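You operate a simulated robot arm through the tools that you are given. There is no shell and no other tool. Be economical: measure what you need, move in short steps, check, and stop when the job is done.

You are at the controls of a simulated robot arm. One attempt, no reset.

TASK
Put one of the nut cartons from the wooden bench on the green status plate.
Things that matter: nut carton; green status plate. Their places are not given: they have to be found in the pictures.

The check looks at the end state, three seconds after you hand in, the way a careful person would. Anything else that was tipped, shoved, dropped, spilled or broken makes it a failure.

THE ROBOT
A 6-joint arm with a two-finger parallel gripper, fixed in place. Base frame: the origin is at the foot of the arm, x ahead of it, y to its left, z up; the work surface is at about z = 800. Units: mm, degrees, N and s.
With the tool pointing down near the work surface it reaches from about 260 to 680 mm from the base axis. Its first joint turns from -66.0 to 66.0 degrees. Payload 2.9 kg.
The TCP is the grasp point between the finger pads, 30 mm short of the fingertips. In the tool frame z runs along the fingers and y along their closing line. Largest opening 110 mm; finger width 20, thickness 10; the body of the gripper, 48 by 112 mm, starts 55 mm behind the TCP.
Orientation is told as [roll, pitch, yaw] about the base's x, y, z axes, in that order, counted from this pose: with the fingers straight down and closing along the base's y, the tool's x points along the base's -x, its y along +y and its z along -z.

THE INTERFACE
- The arm moves only by the tool move_arm. Its arguments are lists of equal length, an entry for each row: "offset": the shift along the tool's x, y, z in cm, a list of three; "twist": the turn about the tool's z in rad; "grip": the closure in counts, from 0 (fully open) to 255 (shut). In form: {"offset": [[x, y, z], ...], "twist": [twist, ...], "grip": [grip, ...]}. A call has 1 to 20 rows; each row shifts and turns the commanded pose from where the row before left it, along the tool's axes as they then stand. Each row takes 0.2 s and may step no farther than 50 mm and 8.6 degrees from the row before; otherwise, or with a gripper value out of range, the whole call is refused. Where a pose cannot be reached the arm comes as near as it can. A force on the tool above 40 N (or 10 N above the force at the start of the call, whichever is more), or a blocked arm, ends the call early, and 0.2 s more pass. Each finger travels about 108 mm/s and halts on what it meets, pressing with about 21 N; the grip force reading is that of the motor and also rises with nothing between the fingers. The clock runs only during rows and for 0.2 s after the last one: add rows that do not move to give the fingers time. It gives the time, the measured TCP pose, the force on the tool (base axes), the opening and the grip force at its end, in the units of the frame above (readings bear some noise).
- Cameras (640 x 400 px; columns grow to the right, rows downward): "scene" is fixed at [94.4, 464, 1373.1]; the picture's right is [-0.43, -0.90, 0.00], its down [-0.61, 0.29, -0.74] and it looks along [0.67, -0.32, -0.67] (base axes); focal length 324 px, centre (320, 200). "wrist" rides on the gripper at [-36, 0, -57] in the tool frame; the picture's right is [0.00, -1.00, 0.00], its down [0.97, 0.00, -0.24] and it looks along [0.24, 0.00, 0.97] (tool axes); focal length 218 px, centre (320, 200).
- capture(camera): a new picture of that camera. The clock stands still meanwhile.
- measure_at(camera, pixels): for up to 12 pixels [column, row] of the newest picture of that camera ("zoom" is the newest enlarged one), the place [x, y, z] in the base frame of the surface seen there, good to about 2 mm. The clock stands still meanwhile.
- enlarge(camera, box): a new picture of the part [left, top, right, bottom] of that camera's present view, enlarged. The clock stands still meanwhile.
- finish_job(): hands the job in; it is judged then, once.

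Work in short steps. Measure before you move; look again where a grasp or a placing could have gone wrong, and mend it. You have 60 turns and 20 pictures in all, those below and enlarged ones among them. Open the gripper and draw the arm clear of the work before you hand the job in, unless the task says otherwise; then end with one line.

The tools are called as name(argument=value, ...) on one line, values as JSON. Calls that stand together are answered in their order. move_arm: Moves the arm, as the interface text tells. Its arguments: {"type":"object","properties":{"offset":{"type":"array","items":{"type":"array","items":{"type":"number"}}},"twist":{"type":"array","items":{"type":"number"}},"grip":{"type":"array","items":{"type":"number"}}},"required":["offset","twist","grip"]} The other tools are called the same way: capture (camera) takes a picture; measure_at (camera, pixels) gives the place of the surface under pixels of a picture; enlarge (camera, box) takes an enlarged picture of a part of a camera's view; finish_job () hands the job in.

At the start:

```text
time: 0.0
tcp_pos: [294.6, 253.1, 1129.7]
ee_rot: [-0.1, 0.0, 0.0]
contact_force: [0.1, 0.7, -0.1]
grip_width: 109.9
grip_force: 0.1
```

scene: 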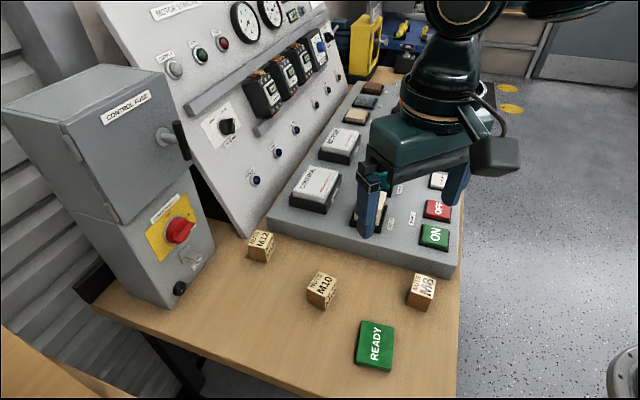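
wrist: 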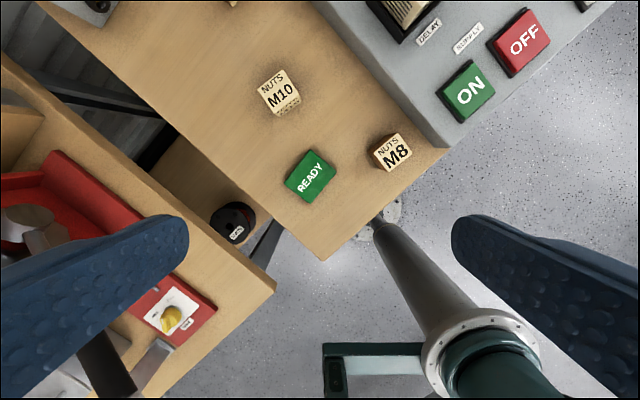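

The scene shows cartons M12 (261,246), M10 (321,290), M8 (421,291) and the green READY plate (375,346). I'll measure them with the wrist and scene views.

measure_at(camera="wrist", pixels=[[278, 88], [262, 80], [284, 70], [300, 98], [270, 112], [312, 150], [336, 180], [311, 203], [285, 183], [311, 178], [250, 130], [390, 150]])

enlarge(camera="scene", box=[240, 220, 480, 380])

enlarge(camera="wrist", box=[220, 50, 460, 220])

```text
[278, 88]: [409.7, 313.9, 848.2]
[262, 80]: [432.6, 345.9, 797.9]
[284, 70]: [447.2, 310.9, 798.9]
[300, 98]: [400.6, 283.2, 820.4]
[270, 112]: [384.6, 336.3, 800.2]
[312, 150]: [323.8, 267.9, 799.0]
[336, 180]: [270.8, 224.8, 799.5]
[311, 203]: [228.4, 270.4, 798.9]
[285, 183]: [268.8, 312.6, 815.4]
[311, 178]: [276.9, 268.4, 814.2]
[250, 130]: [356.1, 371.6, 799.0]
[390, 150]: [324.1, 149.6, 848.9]
```

```text
2.50 times, centred on (360, 300) of scene
```

zoom: 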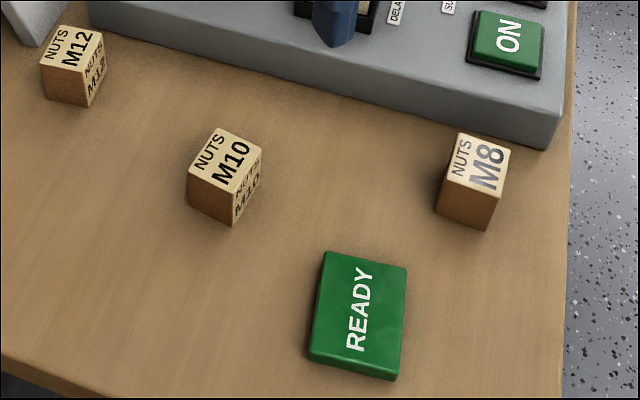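

```text
2.35 times, centred on (340, 135) of wrist
```

zoom: 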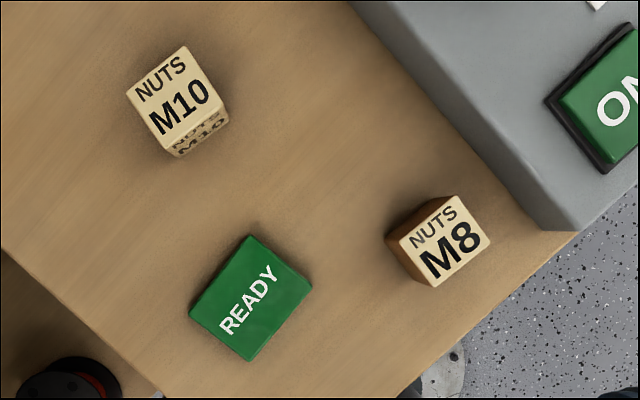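

The M10 carton has the most free space around it, so I'll measure its top corners and the plate corners in the wrist zoom.

measure_at(camera="zoom", pixels=[[131, 96], [185, 50], [223, 101], [168, 143], [177, 97], [250, 240], [307, 285], [250, 356], [194, 314], [250, 298], [183, 155], [226, 120]])

```text
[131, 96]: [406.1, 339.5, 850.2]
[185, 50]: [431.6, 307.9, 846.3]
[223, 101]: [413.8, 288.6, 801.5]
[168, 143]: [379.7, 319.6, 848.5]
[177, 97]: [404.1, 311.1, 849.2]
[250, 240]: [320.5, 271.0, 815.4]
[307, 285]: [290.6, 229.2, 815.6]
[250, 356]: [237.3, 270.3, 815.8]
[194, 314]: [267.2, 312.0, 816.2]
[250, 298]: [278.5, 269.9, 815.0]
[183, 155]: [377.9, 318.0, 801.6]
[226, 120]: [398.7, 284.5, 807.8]
```

M10: top centre about (406,314,849), 41×33 mm, long edge at about 128° from x; the plate centre is (279,270), top at z 815.5. I'll move above M10 at z 930 and turn yaw +38° so the fingers close along the 41 mm side.

move_arm(offset=[[-1.857, 1.015, 3.333], [-1.857, 1.015, 3.333], [-1.857, 1.015, 3.333], [-1.857, 1.015, 3.333], [-1.857, 1.015, 3.333], [-1.857, 1.015, 3.333], [0, 0, 0], [0, 0, 0], [0, 0, 0], [0, 0, 0], [0, 0, 0], [0, 0, 0]], twist=[0, 0, 0, 0, 0, 0, -0.1337, -0.1337, -0.1337, -0.1337, -0.1337, 0], grip=[0, 0, 0, 0, 0, 0, 0, 0, 0, 0, 0, 0])

capture(camera="wrist")

capture(camera="scene")

```text
time: 2.6
tcp_pos: [405.9, 314.6, 929.8]
ee_rot: [0.0, 0.1, 38.4]
contact_force: [-0.3, 0.2, 1.0]
grip_width: 110.1
grip_force: 0.0
```

```text
15 pictures are left
```

wrist: 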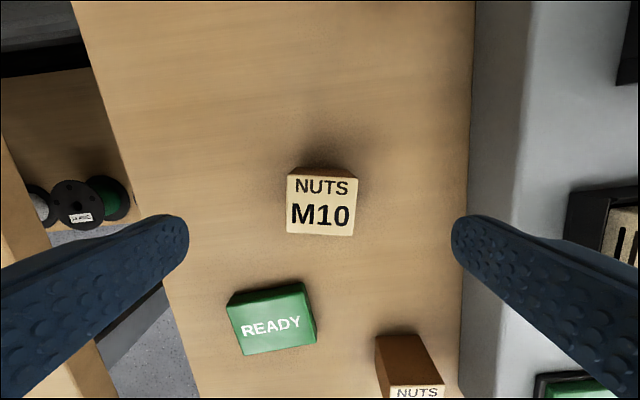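

```text
14 pictures are left
```

scene: 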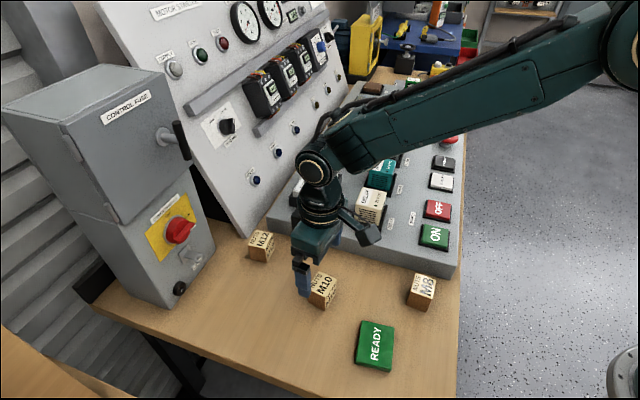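

The carton sits centred between the fingers. I'll measure its top corners again, plus the console edge near the right finger (474,200), to check clearance before going down.

measure_at(camera="wrist", pixels=[[290, 178], [354, 178], [290, 230], [351, 233], [320, 205], [468, 220], [480, 220], [520, 160], [505, 150], [385, 340], [150, 200]])

```text
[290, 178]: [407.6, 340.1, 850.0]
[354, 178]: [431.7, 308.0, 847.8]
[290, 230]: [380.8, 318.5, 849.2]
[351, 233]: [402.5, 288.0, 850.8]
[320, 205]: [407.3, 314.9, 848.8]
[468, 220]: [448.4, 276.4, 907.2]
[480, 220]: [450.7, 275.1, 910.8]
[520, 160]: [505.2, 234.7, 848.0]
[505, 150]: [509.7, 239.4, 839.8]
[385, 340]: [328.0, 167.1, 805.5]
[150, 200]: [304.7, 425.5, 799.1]
```

The carton centre is (406,314) and the console wall is about 120 mm away along the closing line, so it's clear of the fingers. I'll go down to z 836 and then close.

move_arm(offset=[[0, 0, 2.5], [0, 0, 2.5], [0, 0, 2.5], [0, 0, 1.88], [0, 0, 0]], twist=[0, 0, 0, 0, 0], grip=[0, 0, 0, 0, 0])

move_arm(offset=[[0, 0, 0], [0, 0, 0], [0, 0, 0], [0, 0, 0], [0, 0, 0]], twist=[0, 0, 0, 0, 0], grip=[120, 175, 190, 190, 190])

```text
time: 3.8
tcp_pos: [401.8, 313.2, 833.6]
ee_rot: [0.0, 0.0, 38.4]
contact_force: [-0.3, 1.3, 0.9]
grip_width: 109.8
grip_force: 0.1
```

```text
time: 5.0
tcp_pos: [402.9, 313.8, 834.2]
ee_rot: [0.0, 0.0, 38.3]
contact_force: [0.6, -0.5, 0.1]
grip_width: 46.4
grip_force: 20.8
```

The fingers stopped at 46 mm with 21 N, so the carton is held. I'll lift 8 cm and check.

move_arm(offset=[[0, 0, -1], [0, 0, -2], [0, 0, -2.5], [0, 0, -2.5], [0, 0, 0]], twist=[0, 0, 0, 0, 0], grip=[215, 215, 215, 215, 215])

capture(camera="wrist")

```text
time: 6.2
tcp_pos: [405.1, 315.2, 915.8]
ee_rot: [0.0, 0.1, 38.3]
contact_force: [-0.2, 0.4, -1.1]
grip_width: 17.4
grip_force: 0.1
```

```text
13 pictures are left
```

wrist: 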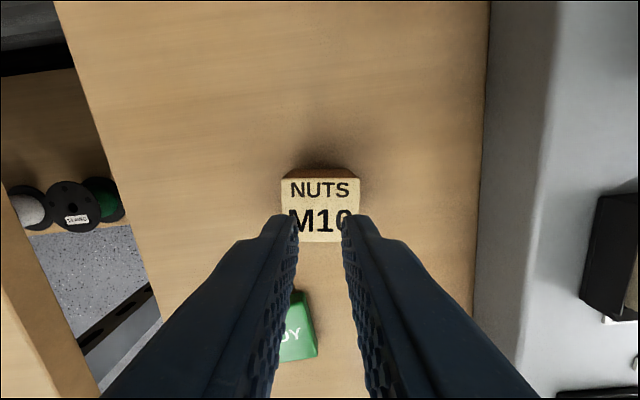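

The grip slipped: the opening went to 17 mm and the carton is still on the bench at (320,205). I'll back the fingers open and look at how the carton stands.

move_arm(offset=[[0, 0, 0], [0, 0, 0], [0, 0, 0], [0, 0, 0]], twist=[0, 0, 0, 0], grip=[0, 0, 0, 0])

enlarge(camera="wrist", box=[240, 140, 400, 260])

measure_at(camera="zoom", pixels=[[172, 158], [470, 158], [180, 392], [462, 395], [320, 280], [200, 130], [440, 130], [320, 130]])

```text
time: 7.2
tcp_pos: [405.3, 315.1, 915.3]
ee_rot: [0.0, -0.1, 38.4]
contact_force: [-0.3, -0.1, -0.4]
grip_width: 110.2
grip_force: 0.2
```

```text
3.33 times, centred on (320, 200) of wrist
```

zoom: 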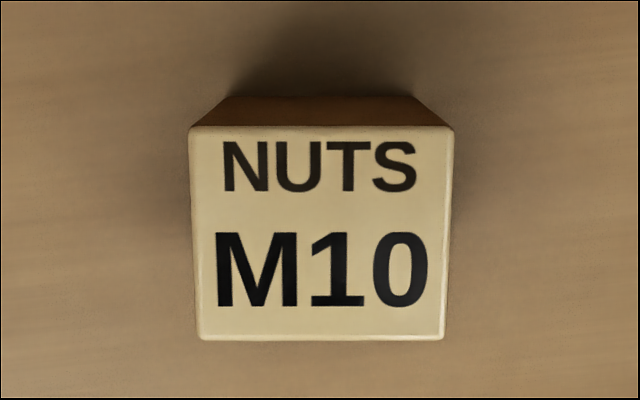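

```text
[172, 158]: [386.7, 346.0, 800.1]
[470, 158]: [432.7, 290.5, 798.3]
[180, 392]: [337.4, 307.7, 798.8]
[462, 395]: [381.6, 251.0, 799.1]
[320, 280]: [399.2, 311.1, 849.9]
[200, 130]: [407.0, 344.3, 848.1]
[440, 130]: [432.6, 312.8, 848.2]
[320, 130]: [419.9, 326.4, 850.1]
```

M10 still stands upright at the same place, about 46 mm wide, so it slipped out. I'll re-grip with full closure and lift very slowly to see if it holds and what it weighs.

move_arm(offset=[[0, 0, 2.5], [0, 0, 2.5], [0, 0, 2.0], [0, 0, 0.9], [0, 0, 0], [0, 0, 0], [0, 0, 0], [0, 0, 0], [0, 0, 0], [0, 0, 0]], twist=[0, 0, 0, 0, 0, 0, 0, 0, 0, 0], grip=[0, 0, 0, 0, 0, 120, 255, 255, 255, 255])

move_arm(offset=[[0, 0, -0.1], [0, 0, -0.1], [0, 0, -0.1], [0, 0, -0.1], [0, 0, -0.1], [0, 0, -0.1], [0, 0, -0.1], [0, 0, -0.1]], twist=[0, 0, 0, 0, 0, 0, 0, 0], grip=[255, 255, 255, 255, 255, 255, 255, 255])

```text
time: 9.4
tcp_pos: [405.8, 315.4, 835.8]
ee_rot: [0.0, 0.0, 38.4]
contact_force: [-0.3, -0.2, -0.6]
grip_width: 45.7
grip_force: 20.5
```

```text
time: 11.2
tcp_pos: [406.1, 313.9, 843.9]
ee_rot: [-0.1, 0.0, 38.3]
contact_force: [-0.8, -0.4, -1.7]
grip_width: 45.5
grip_force: 20.8
```

Still gripping at 45.5 mm after an 8 mm rise, with only about 1–2 N of load. I'll look at whether the carton came up or is sliding.

enlarge(camera="scene", box=[260, 230, 380, 330])

capture(camera="wrist")

measure_at(camera="wrist", pixels=[[320, 190], [320, 205], [320, 180], [320, 215]])

```text
4.00 times, centred on (320, 280) of scene
```

zoom: 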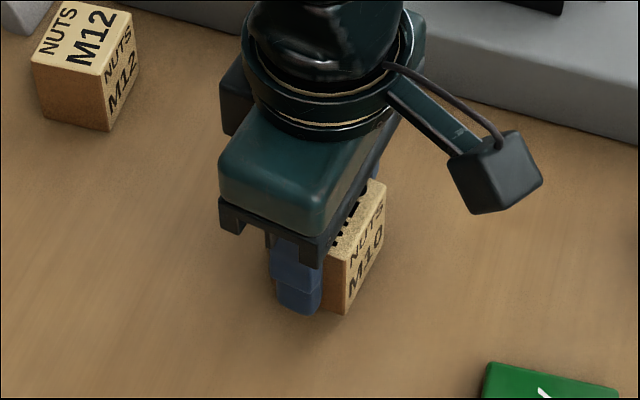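

```text
10 pictures are left
```

wrist: 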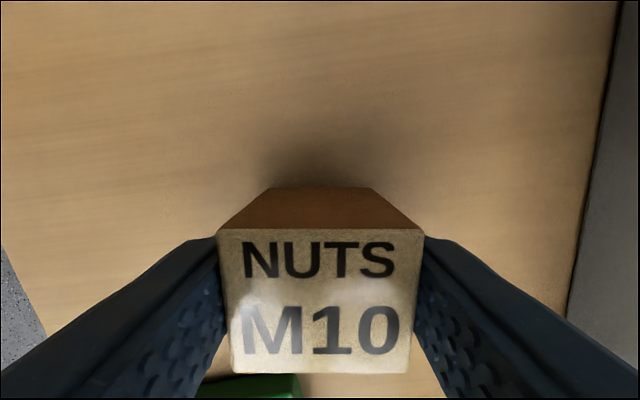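

```text
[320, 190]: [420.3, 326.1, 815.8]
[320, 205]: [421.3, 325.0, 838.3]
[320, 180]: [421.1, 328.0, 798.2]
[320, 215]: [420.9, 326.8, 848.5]
```

The picture is ambiguous, so I'll measure the carton's current top height and lower edge.

measure_at(camera="wrist", pixels=[[320, 285], [320, 240], [320, 368], [230, 290], [410, 290], [300, 188], [340, 189], [320, 227]])

```text
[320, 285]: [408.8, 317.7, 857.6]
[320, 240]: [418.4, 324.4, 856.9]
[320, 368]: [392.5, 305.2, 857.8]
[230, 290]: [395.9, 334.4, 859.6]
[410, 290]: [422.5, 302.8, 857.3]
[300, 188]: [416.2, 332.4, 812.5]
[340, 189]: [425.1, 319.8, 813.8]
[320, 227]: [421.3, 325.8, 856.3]
```

The top is now at z 858 and was at 849, so the carton is lifted and held. I'll go on slowly, ramping up another 25 mm.

move_arm(offset=[[0, 0, -0.1], [0, 0, -0.15], [0, 0, -0.2], [0, 0, -0.25], [0, 0, -0.3], [0, 0, -0.3], [0, 0, -0.3], [0, 0, -0.3], [0, 0, -0.25], [0, 0, -0.2], [0, 0, -0.1], [0, 0, -0.05], [0, 0, 0]], twist=[0, 0, 0, 0, 0, 0, 0, 0, 0, 0, 0, 0, 0], grip=[255, 255, 255, 255, 255, 255, 255, 255, 255, 255, 255, 255, 255])

capture(camera="wrist")

measure_at(camera="wrist", pixels=[[320, 285], [320, 240], [320, 350], [250, 290], [395, 290]])

```text
time: 14.0
tcp_pos: [407.6, 314.0, 869.5]
ee_rot: [0.0, 0.0, 38.2]
contact_force: [0.1, -1.1, -2.4]
grip_width: 46.0
grip_force: 20.7
```

```text
9 pictures are left
```

wrist: 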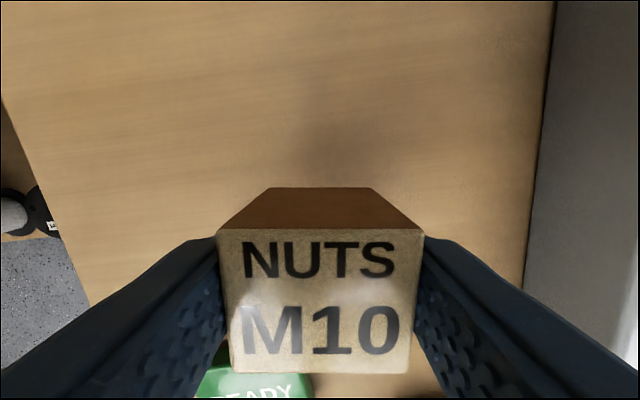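

```text
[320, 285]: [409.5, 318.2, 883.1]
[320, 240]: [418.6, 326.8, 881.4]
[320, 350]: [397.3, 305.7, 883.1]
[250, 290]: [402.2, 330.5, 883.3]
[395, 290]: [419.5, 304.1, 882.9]
```

The carton is firmly held and level, with its bottom at about z 833. I'll move smoothly toward the plate centre (279,270), then turn about 15° to line up with the plate.

move_arm(offset=[[0.212, 0.074, 0], [0.424, 0.148, 0], [0.635, 0.223, 0], [0.847, 0.297, 0], [1.059, 0.371, 0], [1.059, 0.371, 0], [1.059, 0.371, 0], [1.059, 0.371, 0], [1.059, 0.371, 0], [1.059, 0.371, 0], [1.059, 0.371, 0], [1.059, 0.371, 0], [0.847, 0.297, 0], [0.635, 0.223, 0], [0.424, 0.148, 0], [0.212, 0.074, 0], [0, 0, 0]], twist=[0, 0, 0, 0, 0, 0, 0, 0, 0, 0, 0, 0, 0, 0, 0, 0, 0], grip=[255, 255, 255, 255, 255, 255, 255, 255, 255, 255, 255, 255, 255, 255, 255, 255, 255])

move_arm(offset=[[0, 0, 0], [0, 0, 0], [0, 0, 0], [0, 0, 0], [0, 0, 0], [0, 0, 0], [0, 0, 0], [0, 0, 0], [0, 0, 0]], twist=[-0.034, -0.034, -0.034, -0.034, -0.034, -0.034, -0.034, -0.031, 0], grip=[255, 255, 255, 255, 255, 255, 255, 255, 255])

capture(camera="wrist")

enlarge(camera="scene", box=[300, 270, 460, 390])

```text
time: 17.6
tcp_pos: [277.8, 271.6, 871.7]
ee_rot: [0.0, 0.1, 38.3]
contact_force: [-0.1, -0.2, -1.2]
grip_width: 45.5
grip_force: 20.8
```

```text
time: 19.6
tcp_pos: [277.8, 270.8, 870.3]
ee_rot: [-0.1, 0.0, 53.8]
contact_force: [-0.6, 0.3, -2.5]
grip_width: 45.5
grip_force: 21.3
```

```text
8 pictures are left
```

wrist: 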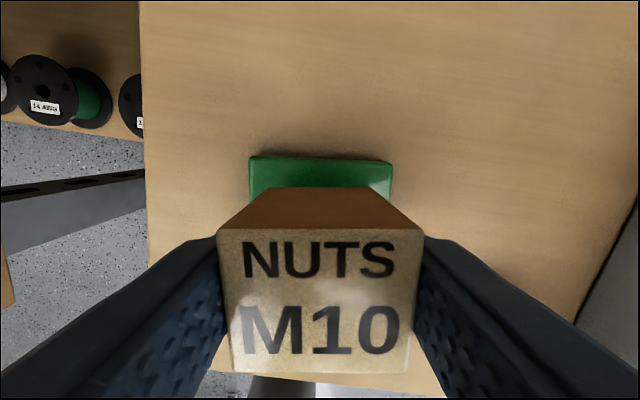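

```text
3.33 times, centred on (380, 330) of scene
```

zoom: 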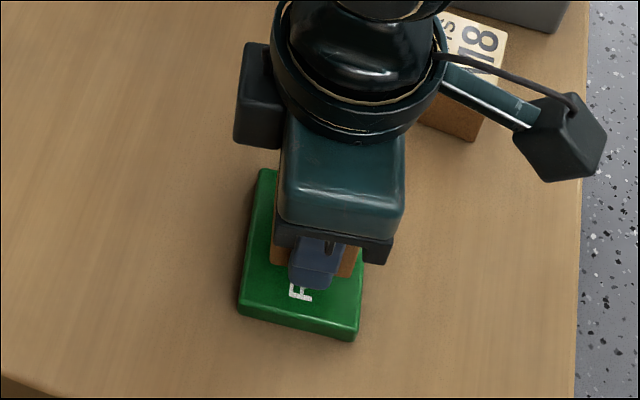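

The carton is over the plate and aligned, with about 18 mm to go down. I'll lower it slowly to just above contact.

move_arm(offset=[[0, 0, 0.1], [0, 0, 0.2], [0, 0, 0.3], [0, 0, 0.3], [0, 0, 0.3], [0, 0, 0.2], [0, 0, 0.1], [0, 0, 0.05], [0, 0, 0.05], [0, 0, 0], [0, 0, 0]], twist=[0, 0, 0, 0, 0, 0, 0, 0, 0, 0, 0], grip=[255, 255, 255, 255, 255, 255, 255, 255, 255, 255, 255])

move_arm(offset=[[0, 0, 0.05], [0, 0, 0.05], [0, 0, 0.05], [0, 0, 0]], twist=[0, 0, 0, 0], grip=[255, 255, 255, 255])

```text
time: 22.0
tcp_pos: [279.0, 271.5, 852.4]
ee_rot: [0.1, 0.0, 53.7]
contact_force: [-1.2, 1.0, -2.6]
grip_width: 45.7
grip_force: 20.6
```

```text
time: 23.0
tcp_pos: [278.6, 271.4, 851.2]
ee_rot: [-0.1, -0.1, 53.7]
contact_force: [-0.4, -0.4, -0.6]
grip_width: 45.8
grip_force: 20.5
```

The load reading dropped from -2.6 to -0.6 N, so contact is near. I'll lower another millimetre and check.

move_arm(offset=[[0, 0, 0.05], [0, 0, 0.05], [0, 0, 0]], twist=[0, 0, 0], grip=[255, 255, 255])

enlarge(camera="scene", box=[335, 310, 415, 380])

```text
time: 23.8
tcp_pos: [278.9, 271.4, 850.3]
ee_rot: [-0.1, -0.2, 53.7]
contact_force: [2.5, -1.4, 21.4]
grip_width: 45.6
grip_force: 20.3
```

```text
5.71 times, centred on (375, 345) of scene
```

zoom: 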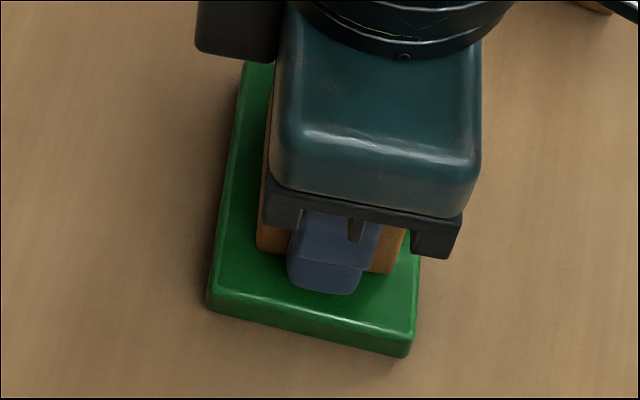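

Firm contact, 21 N up on the tool, and the carton sits on the plate. I'll back off 0.8 mm, open gradually, then rise clear.

move_arm(offset=[[0, 0, -0.08], [0, 0, 0], [0, 0, 0], [0, 0, 0], [0, 0, 0], [0, 0, 0], [0, 0, 0]], twist=[0, 0, 0, 0, 0, 0, 0], grip=[255, 255, 140, 120, 80, 40, 20])

move_arm(offset=[[0, 0, -1], [0, 0, -2], [0, 0, -3], [0, 0, -4], [0, 0, -4], [0, 0, -4], [0, 0, -2], [0, 0, 0]], twist=[0, 0, 0, 0, 0, 0, 0, 0], grip=[0, 0, 0, 0, 0, 0, 0, 0])

capture(camera="wrist")

capture(camera="scene")

```text
time: 25.4
tcp_pos: [278.7, 269.9, 851.7]
ee_rot: [0.0, 0.0, 53.5]
contact_force: [-0.2, 0.4, -0.8]
grip_width: 101.6
grip_force: 0.0
```

```text
time: 27.2
tcp_pos: [280.1, 268.7, 1052.9]
ee_rot: [0.0, 0.0, 53.8]
contact_force: [0.1, 0.3, 0.8]
grip_width: 110.2
grip_force: 0.1
```

```text
5 pictures are left
```

wrist: 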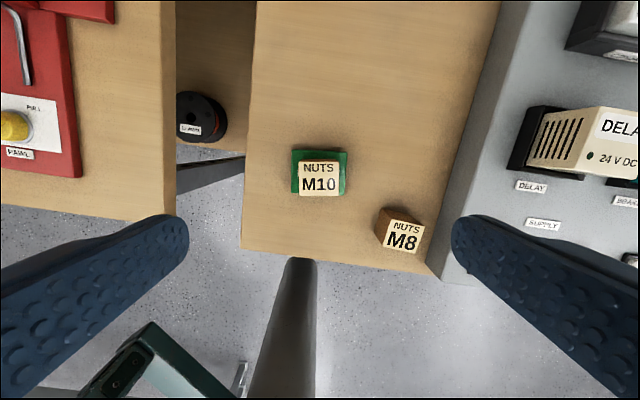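

```text
4 pictures are left
```

scene: 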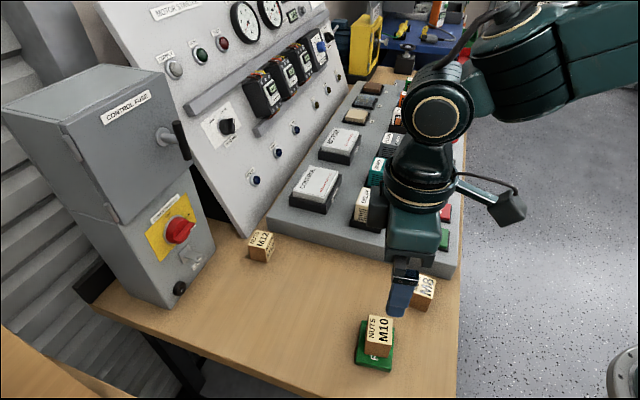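

M10 stands upright on the READY plate, M8 and M12 have not moved, and the gripper is open and clear at z 1053. I'm handing in.

finish_job()

```text
The job is handed in.
```

The M10 nut carton is on the green READY plate. It slipped from the grip on the first lift, and a slower second lift moved it there.
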